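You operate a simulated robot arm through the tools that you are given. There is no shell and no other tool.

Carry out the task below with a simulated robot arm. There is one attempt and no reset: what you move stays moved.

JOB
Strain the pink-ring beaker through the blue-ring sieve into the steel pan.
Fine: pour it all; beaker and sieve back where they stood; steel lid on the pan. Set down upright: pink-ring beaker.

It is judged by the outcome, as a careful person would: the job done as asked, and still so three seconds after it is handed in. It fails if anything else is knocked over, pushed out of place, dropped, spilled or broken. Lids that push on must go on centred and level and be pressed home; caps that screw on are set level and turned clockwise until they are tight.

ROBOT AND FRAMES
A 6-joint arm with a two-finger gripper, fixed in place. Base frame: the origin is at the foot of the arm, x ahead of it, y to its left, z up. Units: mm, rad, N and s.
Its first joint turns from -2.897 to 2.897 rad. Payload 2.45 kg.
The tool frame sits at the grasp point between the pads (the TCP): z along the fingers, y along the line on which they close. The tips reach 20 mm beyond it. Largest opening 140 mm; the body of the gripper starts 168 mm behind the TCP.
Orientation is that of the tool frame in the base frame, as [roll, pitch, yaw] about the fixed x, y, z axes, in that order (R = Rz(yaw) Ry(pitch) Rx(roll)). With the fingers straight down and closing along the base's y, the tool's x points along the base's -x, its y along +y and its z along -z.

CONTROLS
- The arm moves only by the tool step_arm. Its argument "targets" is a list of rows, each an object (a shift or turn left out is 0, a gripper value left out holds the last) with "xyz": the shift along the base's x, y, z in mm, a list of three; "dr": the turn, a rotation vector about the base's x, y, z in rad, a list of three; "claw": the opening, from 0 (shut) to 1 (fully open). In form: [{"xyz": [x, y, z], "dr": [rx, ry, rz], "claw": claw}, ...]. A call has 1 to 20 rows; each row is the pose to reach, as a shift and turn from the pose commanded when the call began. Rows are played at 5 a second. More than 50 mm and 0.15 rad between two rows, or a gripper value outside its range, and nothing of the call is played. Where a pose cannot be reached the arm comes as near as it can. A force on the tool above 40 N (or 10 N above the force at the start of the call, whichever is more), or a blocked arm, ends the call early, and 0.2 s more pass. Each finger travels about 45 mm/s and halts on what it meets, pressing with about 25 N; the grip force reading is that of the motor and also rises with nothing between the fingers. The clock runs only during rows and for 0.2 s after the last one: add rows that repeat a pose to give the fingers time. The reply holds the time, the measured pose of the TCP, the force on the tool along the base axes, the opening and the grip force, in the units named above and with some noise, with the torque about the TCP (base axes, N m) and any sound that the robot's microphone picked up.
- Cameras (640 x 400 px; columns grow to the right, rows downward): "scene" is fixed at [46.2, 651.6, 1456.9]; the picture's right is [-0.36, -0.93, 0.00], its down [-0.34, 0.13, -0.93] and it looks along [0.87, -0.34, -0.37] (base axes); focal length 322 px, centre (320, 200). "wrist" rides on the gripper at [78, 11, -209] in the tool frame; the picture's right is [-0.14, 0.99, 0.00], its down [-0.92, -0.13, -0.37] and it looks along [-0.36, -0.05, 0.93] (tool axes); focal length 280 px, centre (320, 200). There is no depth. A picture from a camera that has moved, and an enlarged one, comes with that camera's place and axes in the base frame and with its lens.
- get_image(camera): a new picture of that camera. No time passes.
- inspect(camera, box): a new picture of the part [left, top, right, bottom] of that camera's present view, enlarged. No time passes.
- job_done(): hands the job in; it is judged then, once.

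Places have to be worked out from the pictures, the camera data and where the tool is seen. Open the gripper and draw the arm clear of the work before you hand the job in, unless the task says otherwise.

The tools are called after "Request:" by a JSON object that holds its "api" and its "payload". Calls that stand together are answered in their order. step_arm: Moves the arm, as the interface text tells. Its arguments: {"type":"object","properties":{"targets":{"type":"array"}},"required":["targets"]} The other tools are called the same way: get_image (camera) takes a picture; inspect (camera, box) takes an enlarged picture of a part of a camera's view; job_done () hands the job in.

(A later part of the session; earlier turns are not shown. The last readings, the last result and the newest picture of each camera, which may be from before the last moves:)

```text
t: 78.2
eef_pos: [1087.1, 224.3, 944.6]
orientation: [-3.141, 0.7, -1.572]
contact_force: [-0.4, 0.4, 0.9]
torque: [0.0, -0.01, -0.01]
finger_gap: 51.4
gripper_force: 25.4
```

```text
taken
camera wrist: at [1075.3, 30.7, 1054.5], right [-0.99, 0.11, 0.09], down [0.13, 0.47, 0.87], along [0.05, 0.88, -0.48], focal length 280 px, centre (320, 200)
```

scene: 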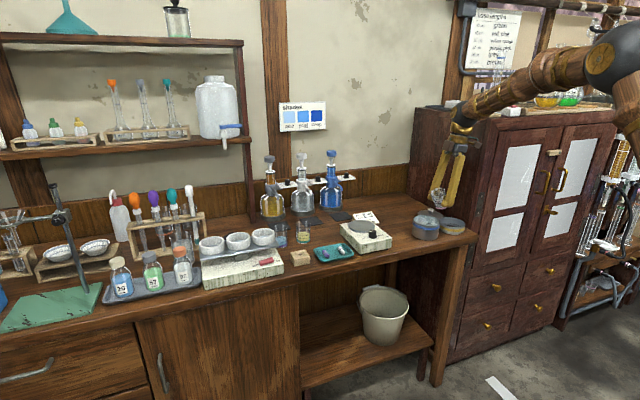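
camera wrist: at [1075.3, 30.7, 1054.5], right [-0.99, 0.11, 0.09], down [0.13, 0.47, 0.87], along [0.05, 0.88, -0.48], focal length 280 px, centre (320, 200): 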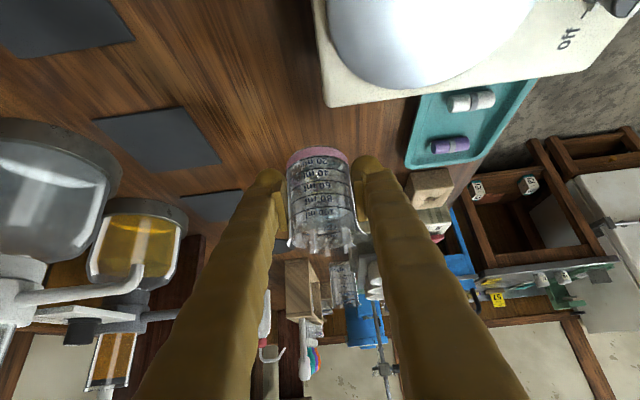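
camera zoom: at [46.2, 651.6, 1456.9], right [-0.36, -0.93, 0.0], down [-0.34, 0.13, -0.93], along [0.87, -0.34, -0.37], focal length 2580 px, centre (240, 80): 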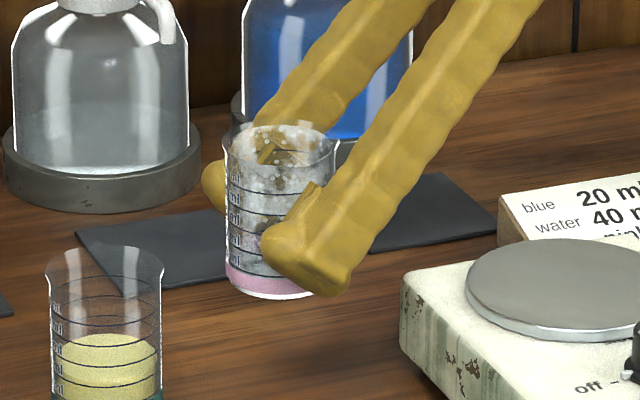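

The beaker is upright above its place. I lower most of the way and check.

Request:
{"api": "step_arm", "payload": {"targets": [{"xyz": [0, 0, -12]}, {"xyz": [0, 0, -26]}, {"xyz": [0, 0, -38]}, {"xyz": [0, 0, -46]}, {"xyz": [0, 0, -46]}]}}

Request:
{"api": "inspect", "payload": {"camera": "scene", "box": [295, 205, 359, 245]}}

```text
t: 79.4
eef_pos: [1085.1, 224.7, 897.1]
orientation: [-3.141, 0.7, -1.573]
contact_force: [-0.5, 0.1, -0.3]
torque: [0.01, 0.0, 0.01]
finger_gap: 51.3
gripper_force: 25.0
```

```text
10.00 times, centred on (327, 225) of scene
camera zoom: at [46.2, 651.6, 1456.9], right [-0.36, -0.93, 0.0], down [-0.34, 0.13, -0.93], along [0.87, -0.34, -0.37], focal length 3225 px, centre (250, -50)
```

zoom: 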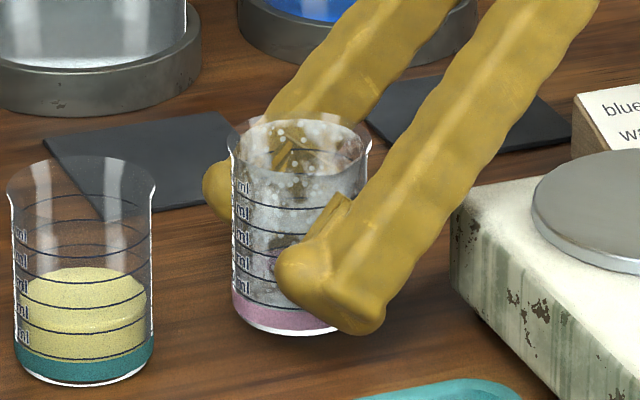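

The beaker hovers about 4-5 mm above its spot, around 1.5 mm left of where it originally stood. I correct that and lower in 1 mm steps until it touches.

Request:
{"api": "step_arm", "payload": {"targets": [{"xyz": [0, -1.5, -1]}, {"xyz": [0, -1.5, -2]}, {"xyz": [0, -1.5, -3]}, {"xyz": [0, -1.5, -4]}, {"xyz": [0, -1.5, -4.5]}, {"xyz": [0, -1.5, -4.5]}]}}

Request:
{"api": "inspect", "payload": {"camera": "scene", "box": [295, 205, 359, 245]}}

```text
t: 80.8
eef_pos: [1085.9, 223.0, 894.1]
orientation: [3.14, 0.699, -1.571]
contact_force: [-2.3, -0.2, 7.8]
torque: [0.16, 0.06, 0.03]
finger_gap: 51.4
gripper_force: 25.0
```

```text
10.00 times, centred on (327, 225) of scene
camera zoom: at [46.2, 651.6, 1456.9], right [-0.36, -0.93, 0.0], down [-0.34, 0.13, -0.93], along [0.87, -0.34, -0.37], focal length 3225 px, centre (250, -50)
```

zoom: 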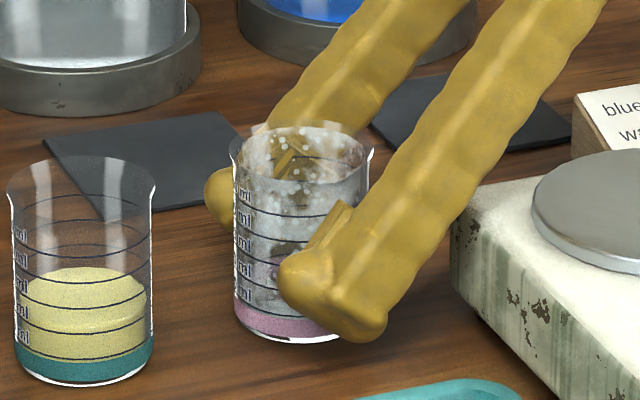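

It is touching down with 8 N, standing level at its old spot. I open the fingers to release.

Request:
{"api": "step_arm", "payload": {"targets": [{"claw": 0.4}, {"claw": 0.45}, {"claw": 0.5}, {"claw": 0.5}, {"claw": 0.5}]}}

Request:
{"api": "inspect", "payload": {"camera": "scene", "box": [295, 205, 359, 245]}}

Request:
{"api": "get_image", "payload": {"camera": "wrist"}}

```text
t: 82.0
eef_pos: [1087.4, 224.1, 892.4]
orientation: [-3.141, 0.701, -1.572]
contact_force: [-0.8, -0.3, 0.0]
torque: [-0.02, 0.0, 0.02]
finger_gap: 69.9
gripper_force: 0.1
```

```text
10.00 times, centred on (327, 225) of scene
camera zoom: at [46.2, 651.6, 1456.9], right [-0.36, -0.93, 0.0], down [-0.34, 0.13, -0.93], along [0.87, -0.34, -0.37], focal length 3225 px, centre (250, -50)
```

zoom: 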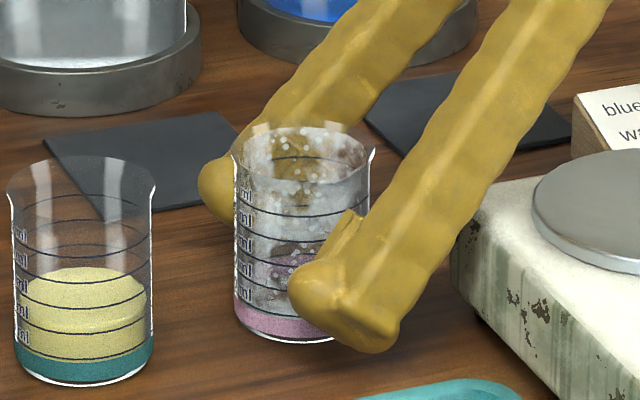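

```text
taken
camera wrist: at [1075.3, 29.9, 1002.7], right [-0.99, 0.11, 0.09], down [0.13, 0.47, 0.88], along [0.05, 0.88, -0.48], focal length 280 px, centre (320, 200)
```

wrist: 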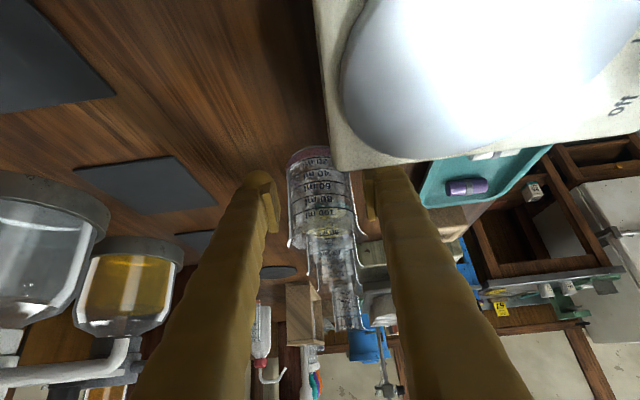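

The beaker stands upright, released. I rise straight up, remove the lean, and head back to the sieve.

Request:
{"api": "step_arm", "payload": {"targets": [{"xyz": [0, 0, 15]}, {"xyz": [0, 0, 40]}, {"xyz": [0, 0, 70]}, {"xyz": [0, 0, 100]}, {"xyz": [0, 0, 130], "dr": [-0.1, 0, 0]}, {"xyz": [0, 0, 150], "dr": [-0.24, 0, 0]}, {"xyz": [0, 0, 165], "dr": [-0.38, 0, 0]}, {"xyz": [0, 0, 175], "dr": [-0.52, 0, 0]}, {"xyz": [0, 0, 175], "dr": [-0.64, 0, 0]}, {"xyz": [0, 0, 175], "dr": [-0.7, 0, 0]}, {"xyz": [0, 0, 175], "dr": [-0.7, 0, 0]}]}}

Request:
{"api": "inspect", "payload": {"camera": "scene", "box": [290, 195, 370, 245]}}

```text
t: 84.4
eef_pos: [1085.7, 223.6, 1067.5]
orientation: [-3.142, -0.004, -1.572]
contact_force: [0.3, 0.0, 0.3]
torque: [-0.01, -0.03, 0.02]
finger_gap: 70.2
gripper_force: 0.2
```

```text
8.00 times, centred on (330, 220) of scene
camera zoom: at [46.2, 651.6, 1456.9], right [-0.36, -0.93, 0.0], down [-0.34, 0.13, -0.93], along [0.87, -0.34, -0.37], focal length 2580 px, centre (240, 40)
```

zoom: 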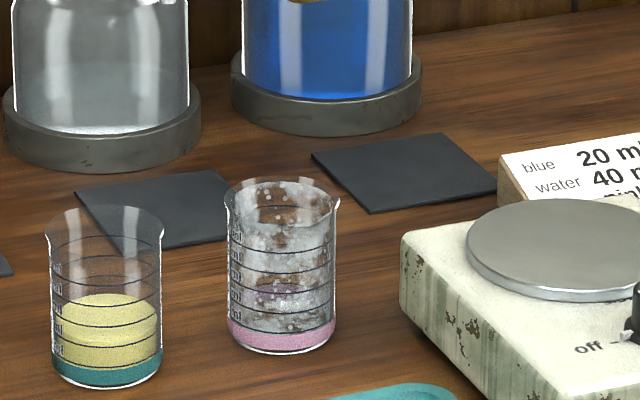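

The empty beaker stands upright on its original spot. Now I move back above the sieve, turning to the 45° yaw and opening the fingers.

Request:
{"api": "step_arm", "payload": {"targets": [{"xyz": [-14, -40, 0], "dr": [0, 0, -0.1], "claw": 0.7}, {"xyz": [-28, -80, 0], "dr": [0, 0, -0.2], "claw": 0.9}, {"xyz": [-42, -120, 0], "dr": [0, 0, -0.3], "claw": 1}, {"xyz": [-56, -160, 0], "dr": [0, 0, -0.4]}, {"xyz": [-70, -200, 0], "dr": [0, 0, -0.5]}, {"xyz": [-84, -240, 0], "dr": [0, 0, -0.6]}, {"xyz": [-98, -280, 0], "dr": [0, 0, -0.7]}, {"xyz": [-112, -320, 0], "dr": [0, 0, -0.7854]}, {"xyz": [-126, -355, 0], "dr": [0, 0, -0.7854]}, {"xyz": [-134.3, -372, -20], "dr": [0, 0, -0.7854]}, {"xyz": [-134.3, -372, -50], "dr": [0, 0, -0.7854]}, {"xyz": [-134.3, -372, -80], "dr": [0, 0, -0.7854]}, {"xyz": [-134.3, -372, -100], "dr": [0, 0, -0.7854]}, {"xyz": [-134.3, -372, -100], "dr": [0, 0, -0.7854]}]}}

Request:
{"api": "get_image", "payload": {"camera": "wrist"}}

Request:
{"api": "inspect", "payload": {"camera": "scene", "box": [380, 185, 476, 245]}}

```text
t: 87.4
eef_pos: [951.7, -147.5, 967.9]
orientation: [-3.14, 0.0, -2.357]
contact_force: [-0.7, 0.6, -0.5]
torque: [0.05, -0.02, 0.04]
finger_gap: 140.1
gripper_force: 0.0
```

```text
taken
camera wrist: at [888.3, -194.3, 1177.8], right [-0.6, 0.8, 0.0], down [0.74, 0.56, 0.37], along [0.29, 0.22, -0.93], focal length 280 px, centre (320, 200)
```

wrist: 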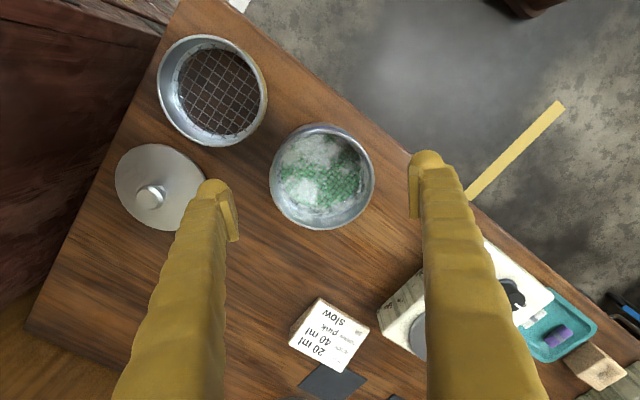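

```text
6.67 times, centred on (428, 215) of scene
camera zoom: at [46.2, 651.6, 1456.9], right [-0.36, -0.93, 0.0], down [-0.34, 0.13, -0.93], along [0.87, -0.34, -0.37], focal length 2150 px, centre (-400, 100)
```

zoom: 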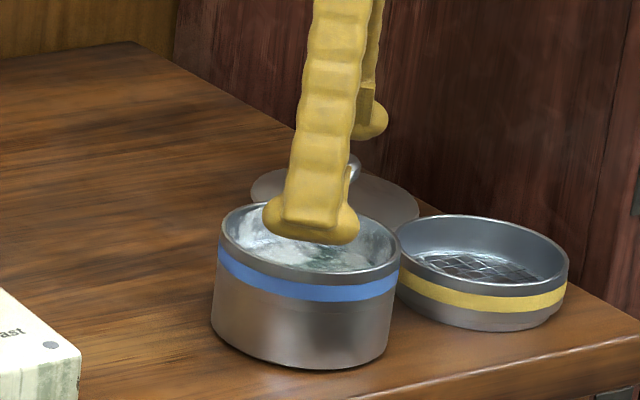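

The sieve hasn't moved, and white solids are caught on it. I lower to the previous grasp height and close on it.

Request:
{"api": "step_arm", "payload": {"targets": [{"xyz": [0, 0, -15]}, {"xyz": [0, 0, -35]}, {"xyz": [0, 0, -50]}, {"xyz": [0, 0, -59]}, {"xyz": [0, 0, -59], "claw": 0.85}, {"xyz": [0, 0, -59], "claw": 0.7}, {"xyz": [0, 0, -59], "claw": 0.6}, {"xyz": [0, 0, -59], "claw": 0.6}, {"xyz": [0, 0, -59], "claw": 0.6}, {"xyz": [0, 0, -59], "claw": 0.6}]}}

Request:
{"api": "get_image", "payload": {"camera": "wrist"}}

Request:
{"api": "inspect", "payload": {"camera": "scene", "box": [385, 190, 465, 240]}}

```text
t: 89.6
eef_pos: [952.2, -149.4, 910.6]
orientation: [3.141, -0.001, -2.355]
contact_force: [-0.5, -0.3, 0.1]
torque: [0.02, 0.03, 0.0]
finger_gap: 105.5
gripper_force: 24.7
```

```text
taken
camera wrist: at [888.6, -195.3, 1119.4], right [-0.6, 0.8, 0.0], down [0.74, 0.56, 0.37], along [0.29, 0.22, -0.93], focal length 280 px, centre (320, 200)
```

wrist: 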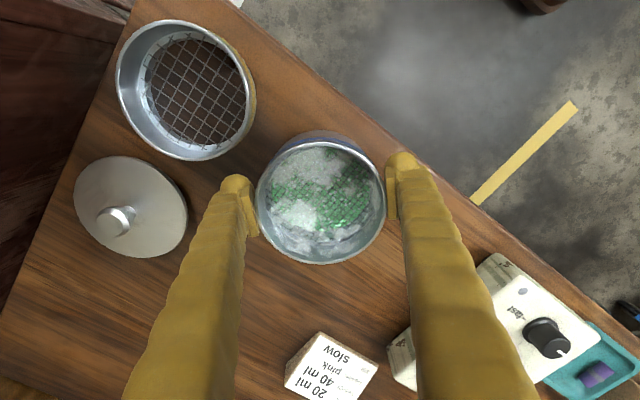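

```text
8.00 times, centred on (425, 215) of scene
camera zoom: at [46.2, 651.6, 1456.9], right [-0.36, -0.93, 0.0], down [-0.34, 0.13, -0.93], along [0.87, -0.34, -0.37], focal length 2580 px, centre (-520, 80)
```

zoom: 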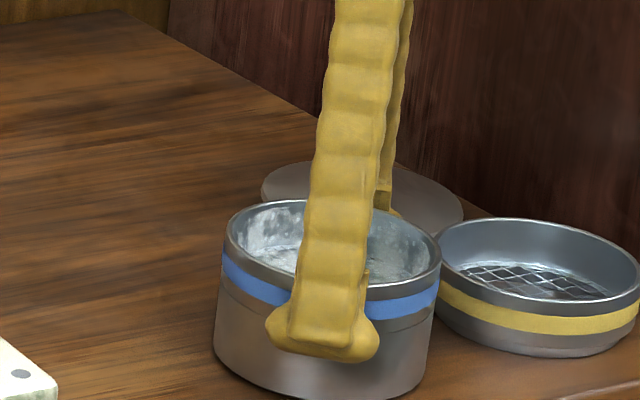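

The sieve is gripped. I lift it slowly out of the pan and hold it above for a few seconds to drain.

Request:
{"api": "step_arm", "payload": {"targets": [{"xyz": [0, 0, 2]}, {"xyz": [0, 0, 4]}, {"xyz": [0, 0, 7]}, {"xyz": [0, 0, 11]}, {"xyz": [0, 0, 16]}, {"xyz": [0, 0, 22]}, {"xyz": [0, 0, 28]}, {"xyz": [0, 0, 32]}, {"xyz": [0, 0, 34]}, {"xyz": [0, 0, 34]}, {"xyz": [0, 0, 34]}, {"xyz": [0, 0, 34]}, {"xyz": [0, 0, 34]}, {"xyz": [0, 0, 34]}, {"xyz": [0, 0, 34]}, {"xyz": [0, 0, 34]}, {"xyz": [0, 0, 34]}, {"xyz": [0, 0, 34]}, {"xyz": [0, 0, 34]}, {"xyz": [0, 0, 34]}]}}

Request:
{"api": "inspect", "payload": {"camera": "scene", "box": [385, 190, 465, 240]}}

Request:
{"api": "inspect", "payload": {"camera": "wrist", "box": [230, 115, 410, 275]}}

```text
t: 93.8
eef_pos: [950.5, -148.7, 942.4]
orientation: [3.141, 0.001, -2.356]
contact_force: [0.3, 0.2, -1.0]
torque: [0.0, -0.02, -0.02]
finger_gap: 104.9
gripper_force: 25.1
```

```text
8.00 times, centred on (425, 215) of scene
camera zoom: at [46.2, 651.6, 1456.9], right [-0.36, -0.93, 0.0], down [-0.34, 0.13, -0.93], along [0.87, -0.34, -0.37], focal length 2580 px, centre (-520, 80)
```

zoom: 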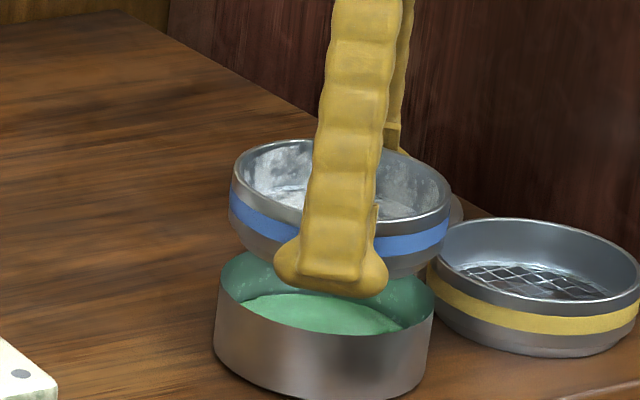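

```text
2.50 times, centred on (320, 195) of wrist
camera zoom: at [889.1, -195.8, 1152.4], right [-0.6, 0.8, 0.0], down [0.74, 0.56, 0.37], along [0.29, 0.22, -0.93], focal length 701 px, centre (320, 212)
```

zoom: 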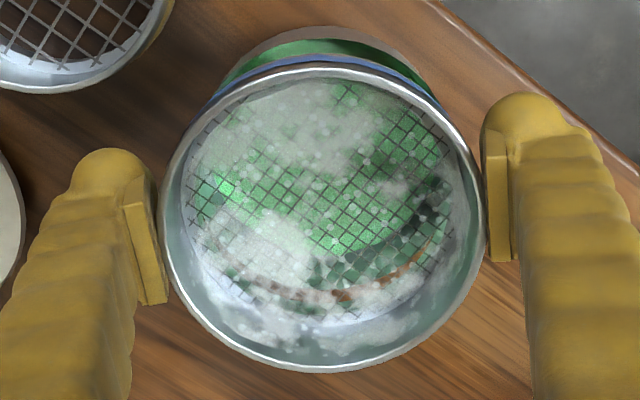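

The strained green liquid is in the pan. I move the sieve back over its home spot.

Request:
{"api": "step_arm", "payload": {"targets": [{"xyz": [0, 0, 6]}, {"xyz": [0, 0, 12]}, {"xyz": [6, 0, 16]}, {"xyz": [20, 0.2, 16]}, {"xyz": [40, 0.4, 16]}, {"xyz": [62, 0.6, 16]}, {"xyz": [84, 0.8, 16]}, {"xyz": [104, 1, 16]}, {"xyz": [120, 1, 16]}, {"xyz": [128, 1, 16]}, {"xyz": [130.4, 1, 10]}, {"xyz": [130.4, 1, 0]}, {"xyz": [130.4, 1, -15]}, {"xyz": [130.4, 1, -30]}, {"xyz": [130.4, 1, -45]}, {"xyz": [130.4, 1, -55]}, {"xyz": [130.4, 1, -58]}, {"xyz": [130.4, 1, -58]}]}}

Request:
{"api": "inspect", "payload": {"camera": "scene", "box": [380, 190, 450, 234]}}

Request:
{"api": "get_image", "payload": {"camera": "wrist"}}

```text
t: 97.6
eef_pos: [1083.0, -147.6, 885.7]
orientation: [3.141, 0.0, -2.358]
contact_force: [-0.5, 0.1, -1.1]
torque: [0.0, 0.02, -0.01]
finger_gap: 104.6
gripper_force: 25.1
```

```text
9.09 times, centred on (415, 212) of scene
camera zoom: at [46.2, 651.6, 1456.9], right [-0.36, -0.93, 0.0], down [-0.34, 0.13, -0.93], along [0.87, -0.34, -0.37], focal length 2932 px, centre (-544, 91)
```

zoom: 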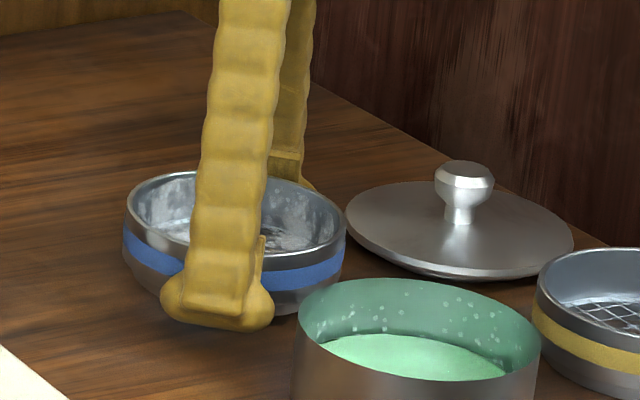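

```text
taken
camera wrist: at [1019.7, -194.5, 1095.2], right [-0.6, 0.8, 0.0], down [0.74, 0.56, 0.37], along [0.29, 0.22, -0.93], focal length 280 px, centre (320, 200)
```

wrist: 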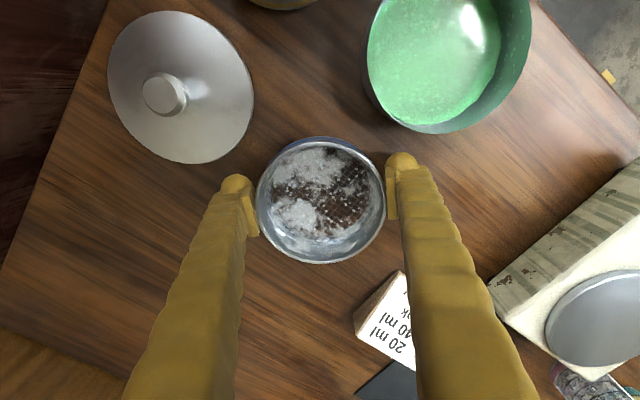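

It hovers 8 mm above its spot, about 2.5 mm left of the original outline, so I correct by (-1, -2) and lower until it touches.

Request:
{"api": "step_arm", "payload": {"targets": [{"xyz": [-1, -2, -2]}, {"xyz": [-1, -2, -4]}, {"xyz": [-1, -2, -6]}, {"xyz": [-1, -2, -7]}, {"xyz": [-1, -2, -8]}, {"xyz": [-1, -2, -8]}]}}

Request:
{"api": "inspect", "payload": {"camera": "scene", "box": [380, 190, 450, 234]}}

```text
t: 99.0
eef_pos: [1081.9, -150.0, 878.5]
orientation: [-3.139, 0.001, -2.356]
contact_force: [-4.4, 1.1, 23.3]
torque: [0.22, 0.17, 0.05]
finger_gap: 105.1
gripper_force: 25.0
```

```text
9.09 times, centred on (415, 212) of scene
camera zoom: at [46.2, 651.6, 1456.9], right [-0.36, -0.93, 0.0], down [-0.34, 0.13, -0.93], along [0.87, -0.34, -0.37], focal length 2932 px, centre (-544, 91)
```

zoom: 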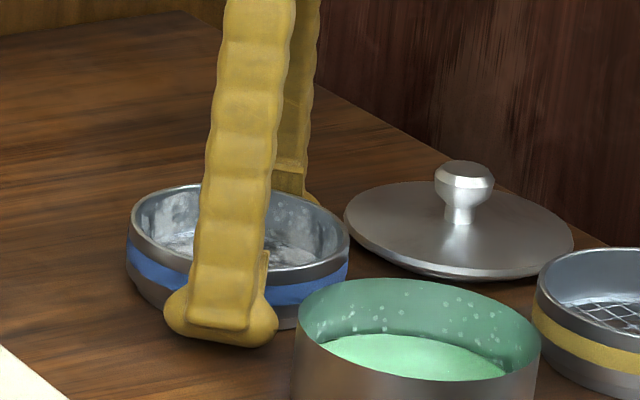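

The sieve is down, within a millimetre of its original outline. I ease off 1 mm and release it.

Request:
{"api": "step_arm", "payload": {"targets": [{"xyz": [0, 0, 1]}, {"xyz": [0, 0, 1], "claw": 0.85}, {"xyz": [0, 0, 1], "claw": 1}, {"xyz": [0, 0, 1], "claw": 1}, {"xyz": [0, 0, 1], "claw": 1}, {"xyz": [0, 0, 15], "claw": 1}, {"xyz": [0, 0, 40], "claw": 1}, {"xyz": [0, 0, 70], "claw": 1}, {"xyz": [0, 0, 100], "claw": 1}, {"xyz": [0, 0, 120], "claw": 1}, {"xyz": [0, 0, 120], "claw": 1}]}}

Request:
{"api": "get_image", "payload": {"camera": "wrist"}}

Request:
{"api": "inspect", "payload": {"camera": "scene", "box": [385, 200, 475, 256]}}

```text
t: 101.4
eef_pos: [1080.9, -148.1, 996.2]
orientation: [-3.14, -0.002, -2.356]
contact_force: [-0.2, -0.2, -0.5]
torque: [0.0, 0.01, 0.02]
finger_gap: 139.9
gripper_force: 0.1
```

```text
taken
camera wrist: at [1018.5, -195.1, 1206.7], right [-0.6, 0.8, 0.0], down [0.74, 0.56, 0.37], along [0.29, 0.22, -0.93], focal length 280 px, centre (320, 200)
```

wrist: 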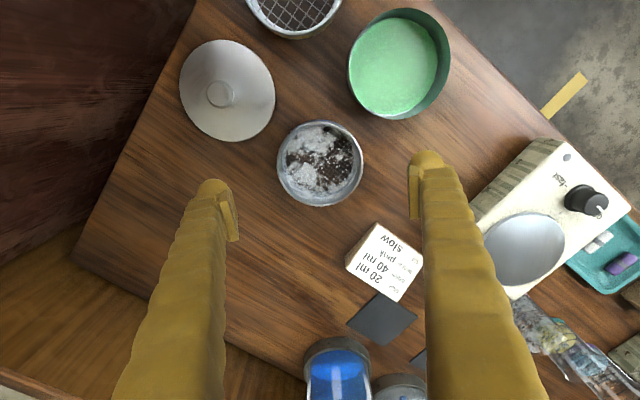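

```text
7.11 times, centred on (430, 228) of scene
camera zoom: at [46.2, 651.6, 1456.9], right [-0.36, -0.93, 0.0], down [-0.34, 0.13, -0.93], along [0.87, -0.34, -0.37], focal length 2293 px, centre (-462, 1)
```

zoom: 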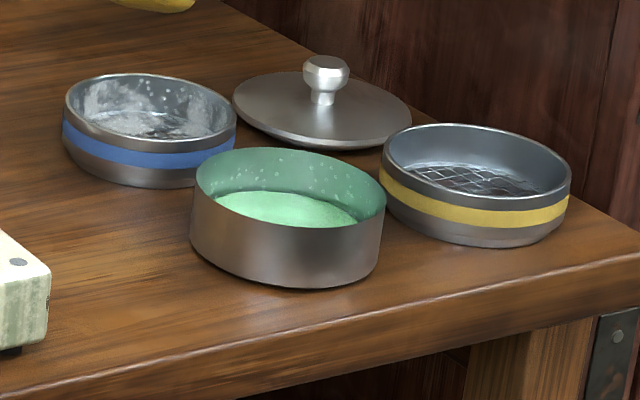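

The sieve is home and the pan hasn't moved. Before picking up the lid (centre near (1086, -279)), I go over the pan with yaw +90° to measure its centre precisely from above.

Request:
{"api": "step_arm", "payload": {"targets": [{"xyz": [-20, 0, 12], "dr": [0, 0, 0.1]}, {"xyz": [-45, 1, 12], "dr": [0, 0, 0.22]}, {"xyz": [-70, 2, 12], "dr": [0, 0, 0.35]}, {"xyz": [-95, 3, 12], "dr": [0, 0, 0.48]}, {"xyz": [-115, 4, 12], "dr": [0, 0, 0.61]}, {"xyz": [-124.1, 4.8, 12], "dr": [0, 0, 0.73]}, {"xyz": [-124.1, 4.8, 12], "dr": [0, 0, 0.7854]}, {"xyz": [-124.1, 4.8, 12], "dr": [0, 0, 0.7854]}, {"xyz": [-124.1, 4.8, 12], "dr": [0, 0, 0.7854]}]}}

Request:
{"api": "get_image", "payload": {"camera": "wrist"}}

Request:
{"api": "inspect", "payload": {"camera": "wrist", "box": [240, 100, 400, 240]}}

```text
t: 103.4
eef_pos: [957.5, -144.0, 1007.5]
orientation: [-3.141, 0.0, -1.571]
contact_force: [-0.4, -0.1, 0.4]
torque: [-0.03, 0.02, 0.03]
finger_gap: 139.9
gripper_force: 0.1
```

```text
taken
camera wrist: at [946.4, -221.9, 1218.0], right [-0.99, 0.14, 0.0], down [0.13, 0.92, 0.37], along [0.05, 0.36, -0.93], focal length 280 px, centre (320, 200)
```

wrist: 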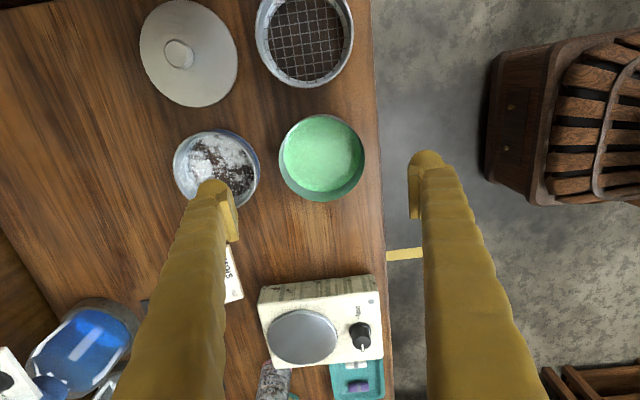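

```text
2.86 times, centred on (320, 170) of wrist
camera zoom: at [946.4, -221.9, 1218.0], right [-0.99, 0.14, 0.0], down [0.13, 0.92, 0.37], along [0.05, 0.36, -0.93], focal length 801 px, centre (320, 286)
```

zoom: 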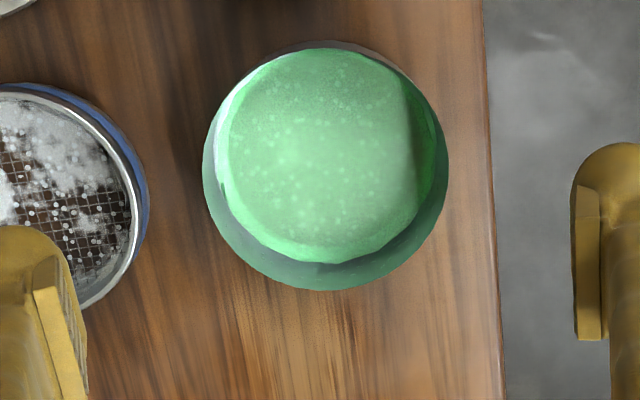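

The pan centre comes out at TCP + (-3, +3). I move sideways to view the lid from the same attitude, staying clear of the cabinet.

Request:
{"api": "step_arm", "payload": {"targets": [{"xyz": [35, -15, 0]}, {"xyz": [70, -30, 0]}, {"xyz": [105, -45, 0]}, {"xyz": [129, -55, 0]}, {"xyz": [129, -55, 0]}, {"xyz": [129, -55, 0]}]}}

Request:
{"api": "get_image", "payload": {"camera": "wrist"}}

Request:
{"api": "inspect", "payload": {"camera": "wrist", "box": [240, 50, 400, 190]}}

Request:
{"api": "inspect", "payload": {"camera": "scene", "box": [410, 195, 450, 225]}}

```text
t: 104.8
eef_pos: [1087.5, -200.6, 1011.6]
orientation: [3.142, 0.0, -1.57]
contact_force: [-0.2, -0.4, -1.0]
torque: [-0.02, 0.0, 0.02]
finger_gap: 140.0
gripper_force: 0.0
```

```text
taken
camera wrist: at [1076.3, -277.8, 1220.6], right [-0.99, 0.14, 0.0], down [0.13, 0.92, 0.37], along [0.05, 0.36, -0.93], focal length 280 px, centre (320, 200)
```

wrist: 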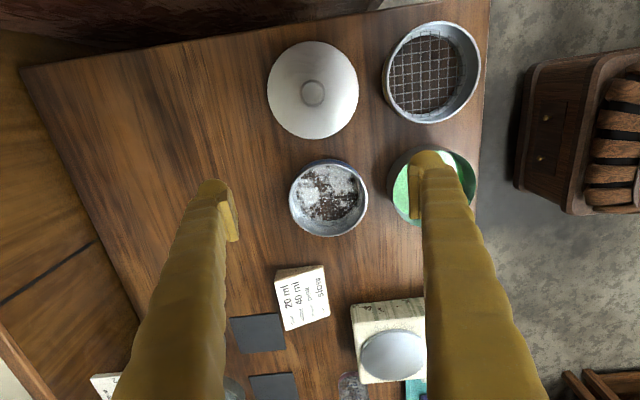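

```text
2.86 times, centred on (320, 120) of wrist
camera zoom: at [1076.3, -277.8, 1220.6], right [-0.99, 0.14, 0.0], down [0.13, 0.92, 0.37], along [0.05, 0.36, -0.93], focal length 801 px, centre (320, 429)
```

zoom: 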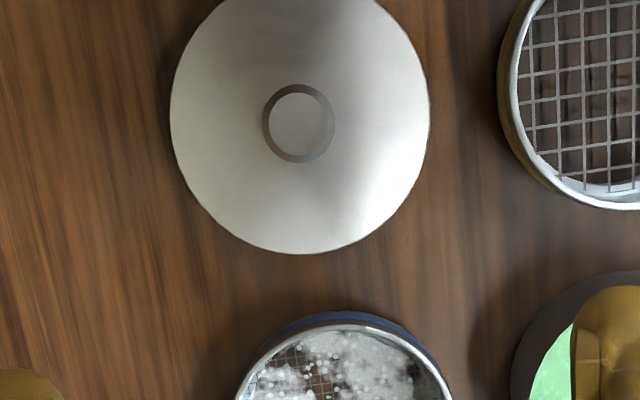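

```text
13.33 times, centred on (430, 210) of scene
camera zoom: at [46.2, 651.6, 1456.9], right [-0.36, -0.93, 0.0], down [-0.34, 0.13, -0.93], along [0.87, -0.34, -0.37], focal length 4300 px, centre (-1147, 67)
```

zoom: 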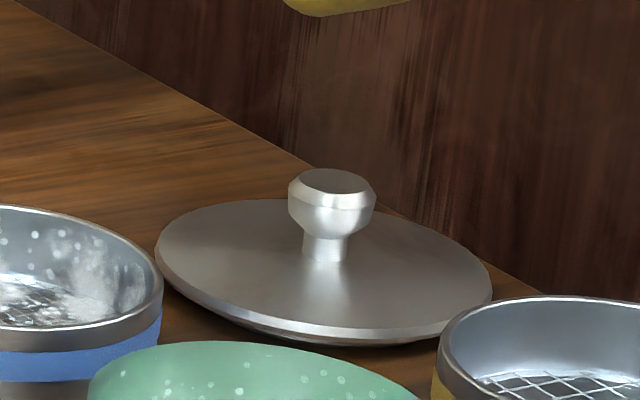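

The lid's knob is at about (1084, -276), top near z 890, and the disc top is near 865. I lean the tool 0.2 rad (body away from the cabinet), narrow the fingers to 60 mm and move above the knob.

Request:
{"api": "step_arm", "payload": {"targets": [{"xyz": [0, 0, 0], "dr": [-0.1, 0, 0], "claw": 0.7}, {"xyz": [-1, -20, 0], "dr": [-0.2, 0, 0], "claw": 0.5}, {"xyz": [-2, -45, -10], "dr": [-0.2, 0, 0], "claw": 0.43}, {"xyz": [-2.5, -65, -25], "dr": [-0.2, 0, 0], "claw": 0.43}, {"xyz": [-2.5, -74, -45], "dr": [-0.2, 0, 0], "claw": 0.43}, {"xyz": [-2.5, -74, -65], "dr": [-0.2, 0, 0], "claw": 0.43}, {"xyz": [-2.5, -74, -75], "dr": [-0.2, 0, 0], "claw": 0.43}, {"xyz": [-2.5, -74, -75], "dr": [-0.2, 0, 0], "claw": 0.43}, {"xyz": [-2.5, -74, -75], "dr": [-0.2, 0, 0], "claw": 0.43}]}}

Request:
{"api": "get_image", "payload": {"camera": "wrist"}}

Request:
{"api": "inspect", "payload": {"camera": "scene", "box": [400, 185, 464, 225]}}

```text
t: 106.8
eef_pos: [1082.4, -273.6, 934.1]
orientation: [-3.141, -0.201, -1.569]
contact_force: [0.0, 0.1, -0.3]
torque: [0.01, 0.0, 0.01]
finger_gap: 60.3
gripper_force: 0.1
```

```text
taken
camera wrist: at [1072.2, -307.6, 1154.3], right [-0.99, 0.14, -0.03], down [0.13, 0.98, 0.18], along [0.05, 0.17, -0.98], focal length 280 px, centre (320, 200)
```

wrist: 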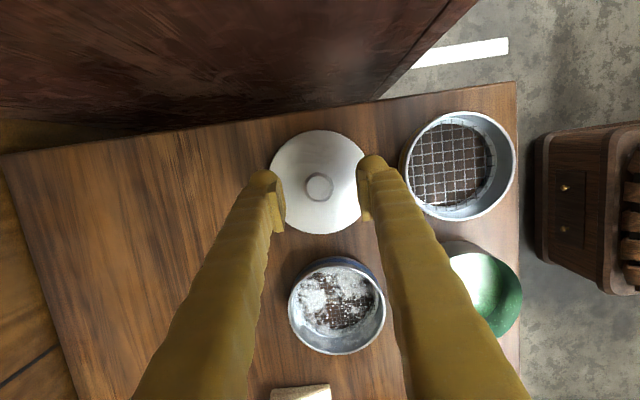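

```text
10.00 times, centred on (432, 205) of scene
camera zoom: at [46.2, 651.6, 1456.9], right [-0.36, -0.93, 0.0], down [-0.34, 0.13, -0.93], along [0.87, -0.34, -0.37], focal length 3225 px, centre (-800, 150)
```

zoom: 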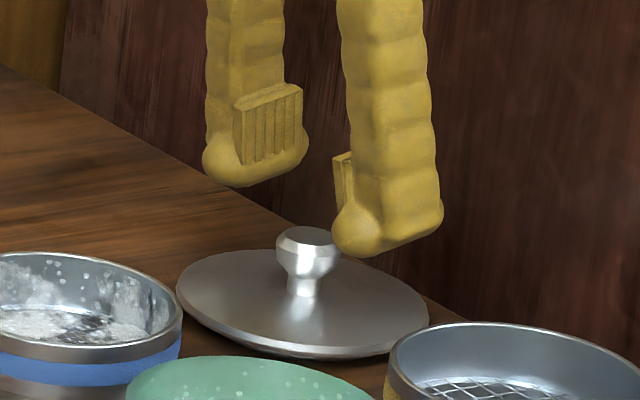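

The fingers straddle the knob. I lower to about z 897 and check the clearance above the lid disc.

Request:
{"api": "step_arm", "payload": {"targets": [{"xyz": [0, 0, -12]}, {"xyz": [0, 0, -24]}, {"xyz": [0, 0, -34]}, {"xyz": [0, 0, -38]}, {"xyz": [0, 0, -38]}]}}

Request:
{"api": "inspect", "payload": {"camera": "scene", "box": [410, 195, 458, 225]}}

Request:
{"api": "get_image", "payload": {"camera": "wrist"}}

```text
t: 108.0
eef_pos: [1083.9, -274.4, 895.9]
orientation: [3.141, -0.2, -1.573]
contact_force: [-0.2, 0.0, 0.1]
torque: [-0.04, 0.0, -0.01]
finger_gap: 60.4
gripper_force: 0.5
```

```text
13.33 times, centred on (434, 210) of scene
camera zoom: at [46.2, 651.6, 1456.9], right [-0.36, -0.93, 0.0], down [-0.34, 0.13, -0.93], along [0.87, -0.34, -0.37], focal length 4300 px, centre (-1200, 67)
```

zoom: 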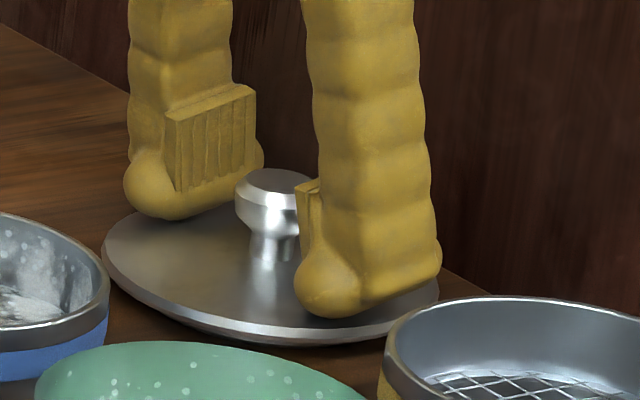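

```text
taken
camera wrist: at [1072.8, -308.2, 1116.3], right [-0.99, 0.14, -0.03], down [0.13, 0.98, 0.18], along [0.05, 0.17, -0.98], focal length 280 px, centre (320, 200)
```

wrist: 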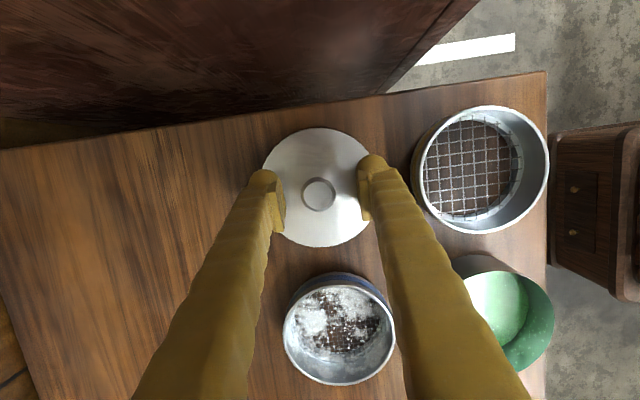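

The pads overlap the knob head and the tips just clear the disc. I close on the knob here.

Request:
{"api": "step_arm", "payload": {"targets": [{"claw": 0.35}, {"claw": 0.25}, {"claw": 0.15}, {"claw": 0.08}, {"claw": 0.08}, {"claw": 0.08}, {"claw": 0.08}]}}

Request:
{"api": "inspect", "payload": {"camera": "scene", "box": [410, 195, 458, 225]}}

Request:
{"api": "get_image", "payload": {"camera": "wrist"}}

```text
t: 109.6
eef_pos: [1083.7, -273.8, 897.9]
orientation: [-3.141, -0.2, -1.573]
contact_force: [12.9, -1.6, 37.2]
torque: [0.1, -0.13, 0.02]
finger_gap: 24.0
gripper_force: 24.9
```

```text
13.33 times, centred on (434, 210) of scene
camera zoom: at [46.2, 651.6, 1456.9], right [-0.36, -0.93, 0.0], down [-0.34, 0.13, -0.93], along [0.87, -0.34, -0.37], focal length 4300 px, centre (-1200, 67)
```

zoom: 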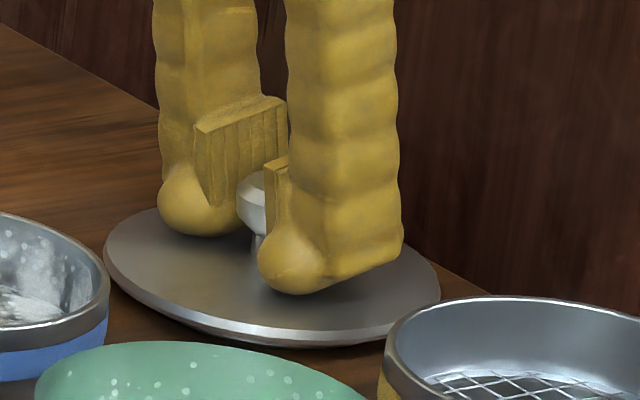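

```text
taken
camera wrist: at [1072.6, -308.1, 1118.1], right [-0.99, 0.14, -0.03], down [0.13, 0.98, 0.18], along [0.05, 0.17, -0.98], focal length 280 px, centre (320, 200)
```

wrist: 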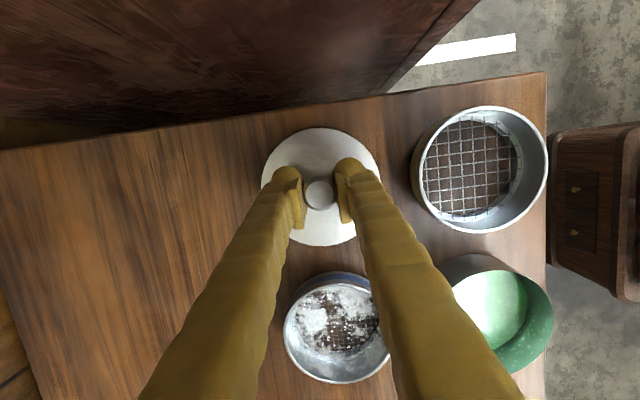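

The tips press on the lid's disc with about 37 N, since the disc rises toward the centre. The grip is on the knob at 24 mm, so I raise in small steps to relieve that and begin the lift.

Request:
{"api": "step_arm", "payload": {"targets": [{"xyz": [0, 0, 0.7]}, {"xyz": [0, 0, 1.4]}, {"xyz": [0, 0, 2]}, {"xyz": [0, 0, 2]}]}}

Request:
{"api": "inspect", "payload": {"camera": "scene", "box": [410, 195, 458, 225]}}

```text
t: 110.6
eef_pos: [1084.0, -274.1, 897.7]
orientation: [3.138, -0.198, -1.57]
contact_force: [4.7, 4.2, 16.4]
torque: [0.17, -0.08, 0.02]
finger_gap: 23.9
gripper_force: 25.0
```

```text
13.33 times, centred on (434, 210) of scene
camera zoom: at [46.2, 651.6, 1456.9], right [-0.36, -0.93, 0.0], down [-0.34, 0.13, -0.93], along [0.87, -0.34, -0.37], focal length 4300 px, centre (-1200, 67)
```

zoom: 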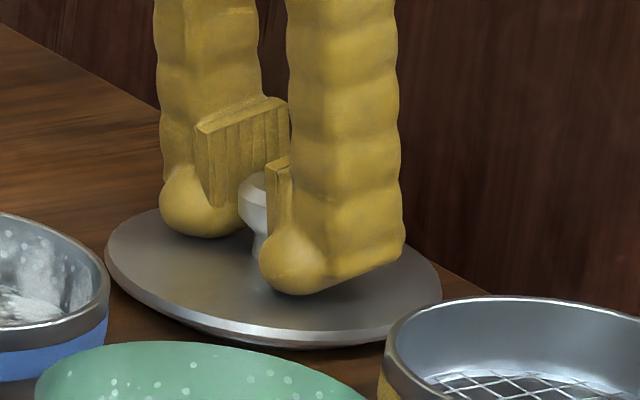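

The force is down to 16 N. I continue lifting slowly and check that the lid comes up level.

Request:
{"api": "step_arm", "payload": {"targets": [{"xyz": [0, 0, 1]}, {"xyz": [0, 0, 2]}, {"xyz": [0, 0, 4]}, {"xyz": [0, 0, 7]}, {"xyz": [0, 0, 10]}, {"xyz": [0, 0, 14]}, {"xyz": [0, 0, 14]}, {"xyz": [0, 0, 14]}]}}

Request:
{"api": "inspect", "payload": {"camera": "scene", "box": [410, 190, 458, 220]}}

Request:
{"api": "inspect", "payload": {"camera": "wrist", "box": [240, 110, 400, 260]}}

```text
t: 112.4
eef_pos: [1082.8, -274.5, 913.0]
orientation: [3.14, -0.202, -1.57]
contact_force: [-0.5, 0.0, -0.9]
torque: [0.01, -0.02, 0.01]
finger_gap: 24.1
gripper_force: 25.2
```

```text
13.33 times, centred on (434, 205) of scene
camera zoom: at [46.2, 651.6, 1456.9], right [-0.36, -0.93, 0.0], down [-0.34, 0.13, -0.93], along [0.87, -0.34, -0.37], focal length 4300 px, centre (-1200, 133)
```

zoom: 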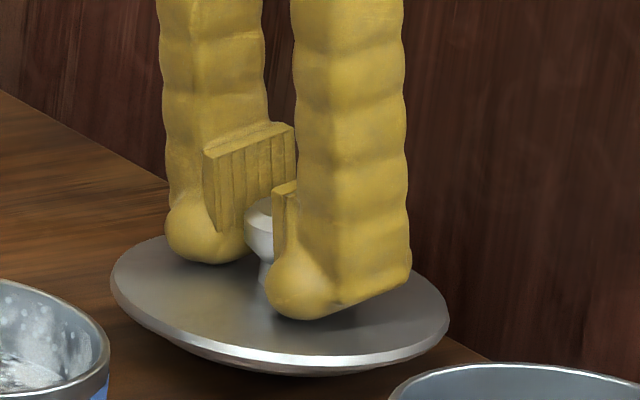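

```text
2.67 times, centred on (320, 185) of wrist
camera zoom: at [1072.5, -308.5, 1132.8], right [-0.99, 0.14, -0.03], down [0.13, 0.98, 0.18], along [0.05, 0.17, -0.98], focal length 748 px, centre (320, 240)
```

zoom: 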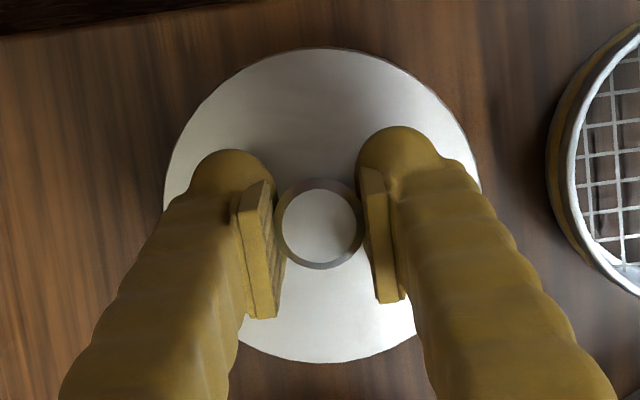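

The lid is lifted and level, with its knob centred on the TCP. I raise it higher and carry it diagonally to above the pan.

Request:
{"api": "step_arm", "payload": {"targets": [{"xyz": [0, 0, 12]}, {"xyz": [0, 2, 28]}, {"xyz": [-2, 6, 44]}, {"xyz": [-10, 14, 55]}, {"xyz": [-24, 28, 60]}, {"xyz": [-42, 46, 60]}, {"xyz": [-60, 64, 60]}, {"xyz": [-80, 84, 60]}, {"xyz": [-100, 103, 60]}, {"xyz": [-116, 119, 60]}, {"xyz": [-126, 129, 60]}, {"xyz": [-129.8, 132.4, 60]}, {"xyz": [-129.8, 132.4, 50]}, {"xyz": [-129.8, 132.4, 40]}, {"xyz": [-129.8, 132.4, 40]}, {"xyz": [-129.8, 132.4, 40]}]}}

Request:
{"api": "inspect", "payload": {"camera": "scene", "box": [400, 195, 456, 230]}}

Request:
{"api": "inspect", "payload": {"camera": "scene", "box": [400, 210, 456, 245]}}

Request:
{"api": "get_image", "payload": {"camera": "wrist"}}

```text
t: 115.8
eef_pos: [952.7, -140.0, 952.4]
orientation: [-3.141, -0.201, -1.572]
contact_force: [-0.3, 0.4, -0.5]
torque: [0.0, 0.0, 0.0]
finger_gap: 23.5
gripper_force: 24.9
```

```text
11.43 times, centred on (428, 212) of scene
camera zoom: at [46.2, 651.6, 1456.9], right [-0.36, -0.93, 0.0], down [-0.34, 0.13, -0.93], along [0.87, -0.34, -0.37], focal length 3685 px, centre (-914, 57)
```

zoom: 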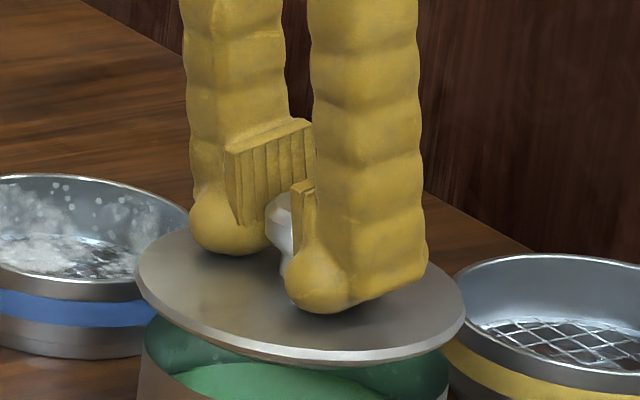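

```text
11.43 times, centred on (428, 228) of scene
camera zoom: at [46.2, 651.6, 1456.9], right [-0.36, -0.93, 0.0], down [-0.34, 0.13, -0.93], along [0.87, -0.34, -0.37], focal length 3685 px, centre (-914, -114)
```

zoom: 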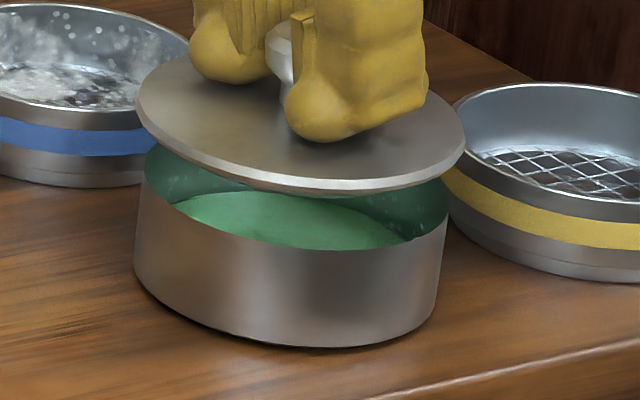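

```text
taken
camera wrist: at [942.8, -174.7, 1173.7], right [-0.99, 0.14, -0.03], down [0.13, 0.98, 0.18], along [0.05, 0.17, -0.98], focal length 280 px, centre (320, 200)
```

wrist: 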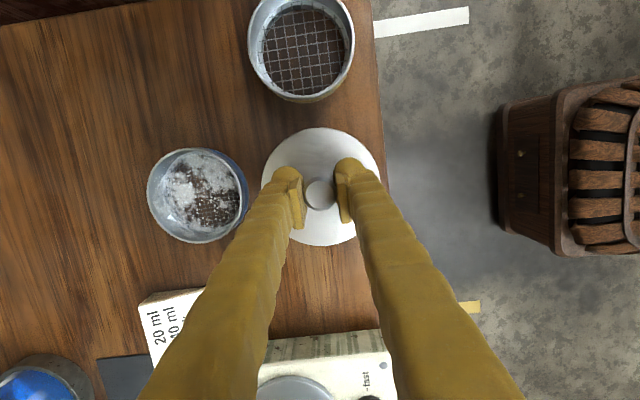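

The lid hovers about 21 mm above the rim, about 1 mm to the left of the pan axis. I correct slightly, lower 12 mm and look at the fit.

Request:
{"api": "step_arm", "payload": {"targets": [{"xyz": [-0.5, -1, 0]}, {"xyz": [-0.5, -1, -4]}, {"xyz": [-0.5, -1, -8]}, {"xyz": [-0.5, -1, -12]}, {"xyz": [-0.5, -1, -12]}, {"xyz": [-0.5, -1, -12]}]}}

Request:
{"api": "inspect", "payload": {"camera": "scene", "box": [404, 206, 452, 236]}}

Request:
{"api": "inspect", "payload": {"camera": "wrist", "box": [240, 110, 400, 260]}}

```text
t: 117.2
eef_pos: [953.4, -142.0, 939.9]
orientation: [3.141, -0.201, -1.57]
contact_force: [-0.3, -0.3, -1.2]
torque: [0.03, 0.0, -0.02]
finger_gap: 23.6
gripper_force: 24.8
```

```text
13.33 times, centred on (428, 221) of scene
camera zoom: at [46.2, 651.6, 1456.9], right [-0.36, -0.93, 0.0], down [-0.34, 0.13, -0.93], along [0.87, -0.34, -0.37], focal length 4300 px, centre (-1120, -80)
```

zoom: 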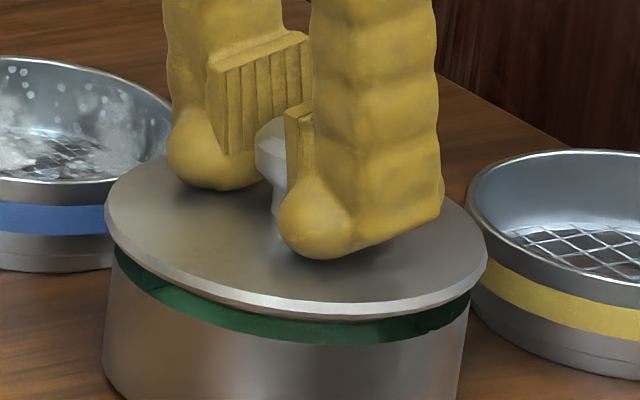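

```text
2.67 times, centred on (320, 185) of wrist
camera zoom: at [942.9, -176.2, 1161.0], right [-0.99, 0.14, -0.03], down [0.13, 0.98, 0.18], along [0.05, 0.17, -0.98], focal length 748 px, centre (320, 240)
```

zoom: 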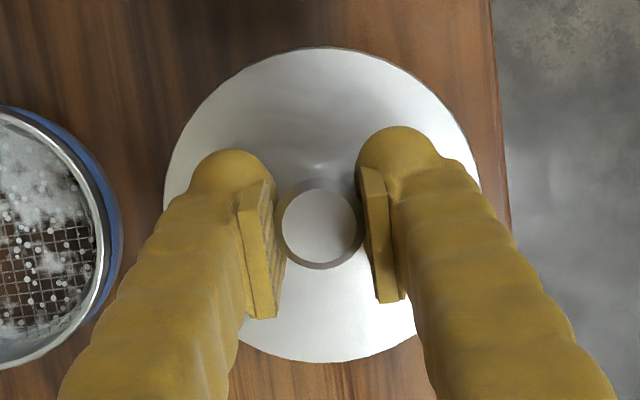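

The lid looks centred to within half a millimetre sideways, with about 8 mm of gap left. I lower in 1 mm steps, watching for early contact.

Request:
{"api": "step_arm", "payload": {"targets": [{"xyz": [0, 0, -1]}, {"xyz": [0, 0, -2]}, {"xyz": [0, 0, -3]}, {"xyz": [0, 0, -4]}, {"xyz": [0, 0, -4]}]}}

Request:
{"api": "inspect", "payload": {"camera": "scene", "box": [404, 206, 452, 236]}}

```text
t: 118.4
eef_pos: [953.5, -143.5, 935.6]
orientation: [3.14, -0.2, -1.571]
contact_force: [-0.7, 0.1, -0.9]
torque: [0.04, 0.02, 0.02]
finger_gap: 23.6
gripper_force: 25.3
```

```text
13.33 times, centred on (428, 221) of scene
camera zoom: at [46.2, 651.6, 1456.9], right [-0.36, -0.93, 0.0], down [-0.34, 0.13, -0.93], along [0.87, -0.34, -0.37], focal length 4300 px, centre (-1120, -80)
```

zoom: 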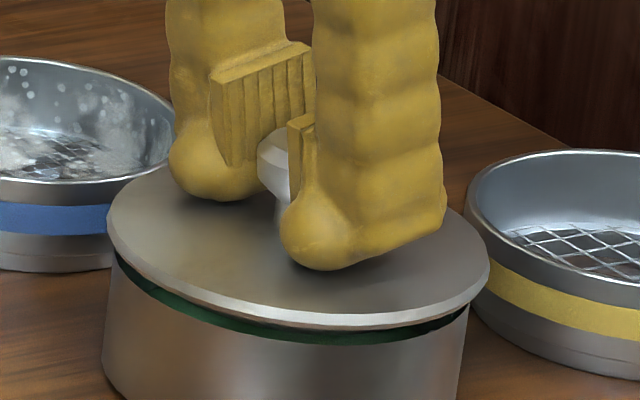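

There's no contact force yet, and about 4 mm is left. I continue lowering.

Request:
{"api": "step_arm", "payload": {"targets": [{"xyz": [0, 0.4, -1]}, {"xyz": [0, 0.4, -2]}, {"xyz": [0, 0.4, -3]}, {"xyz": [0, 0.4, -3]}]}}

Request:
{"api": "inspect", "payload": {"camera": "scene", "box": [404, 206, 452, 236]}}

```text
t: 119.4
eef_pos: [953.9, -141.5, 932.9]
orientation: [3.14, -0.201, -1.57]
contact_force: [0.3, -0.2, -0.7]
torque: [0.01, 0.01, -0.03]
finger_gap: 23.9
gripper_force: 25.1
```

```text
13.33 times, centred on (428, 221) of scene
camera zoom: at [46.2, 651.6, 1456.9], right [-0.36, -0.93, 0.0], down [-0.34, 0.13, -0.93], along [0.87, -0.34, -0.37], focal length 4300 px, centre (-1120, -80)
```

zoom: 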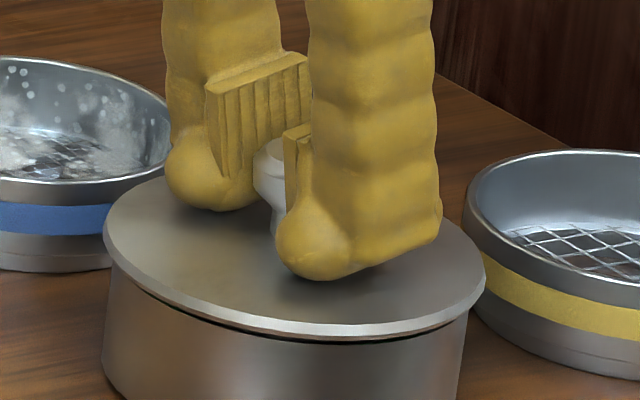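

Only a thin dark line remains. I lower further until it seats, then press.

Request:
{"api": "step_arm", "payload": {"targets": [{"xyz": [0, 0, -0.7]}, {"xyz": [0, 0, -1.4]}, {"xyz": [0, 0, -2]}, {"xyz": [0, 0, -2]}]}}

Request:
{"api": "inspect", "payload": {"camera": "scene", "box": [404, 206, 452, 236]}}

```text
t: 120.4
eef_pos: [953.5, -141.5, 930.3]
orientation: [3.141, -0.201, -1.572]
contact_force: [0.4, 0.3, -1.0]
torque: [-0.02, -0.01, 0.03]
finger_gap: 23.6
gripper_force: 25.4
```

```text
13.33 times, centred on (428, 221) of scene
camera zoom: at [46.2, 651.6, 1456.9], right [-0.36, -0.93, 0.0], down [-0.34, 0.13, -0.93], along [0.87, -0.34, -0.37], focal length 4300 px, centre (-1120, -80)
```

zoom: 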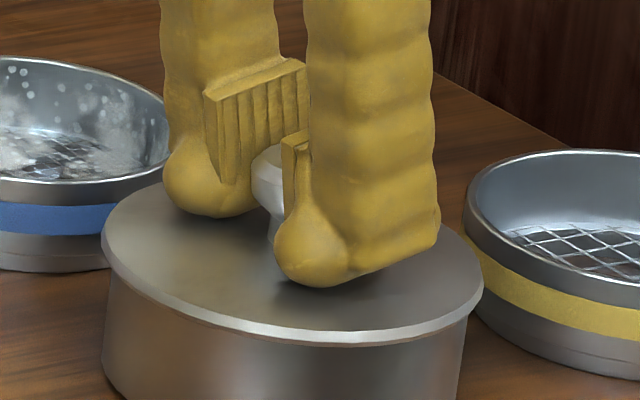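

There's no visible gap but no reaction yet. I keep lowering in small steps until I feel it seat.

Request:
{"api": "step_arm", "payload": {"targets": [{"xyz": [0, 0, -0.7]}, {"xyz": [0, 0, -1.4]}, {"xyz": [0, 0, -2]}, {"xyz": [0, 0, -2]}]}}

Request:
{"api": "inspect", "payload": {"camera": "scene", "box": [404, 206, 452, 236]}}

```text
t: 121.4
eef_pos: [953.4, -142.6, 930.0]
orientation: [-3.141, -0.201, -1.57]
contact_force: [-1.1, 0.2, 3.0]
torque: [0.25, 0.01, 0.01]
finger_gap: 23.9
gripper_force: 25.4
```

```text
13.33 times, centred on (428, 221) of scene
camera zoom: at [46.2, 651.6, 1456.9], right [-0.36, -0.93, 0.0], down [-0.34, 0.13, -0.93], along [0.87, -0.34, -0.37], focal length 4300 px, centre (-1120, -80)
```

zoom: 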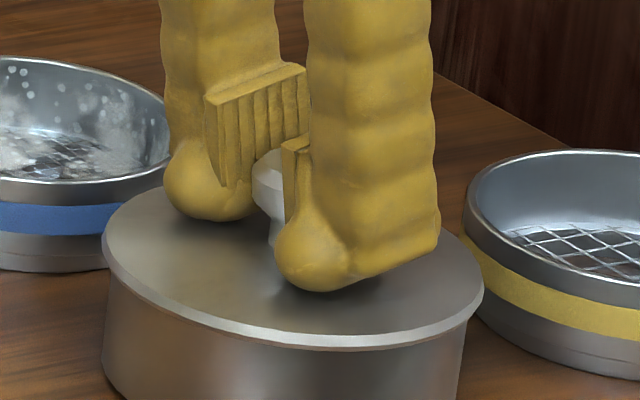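

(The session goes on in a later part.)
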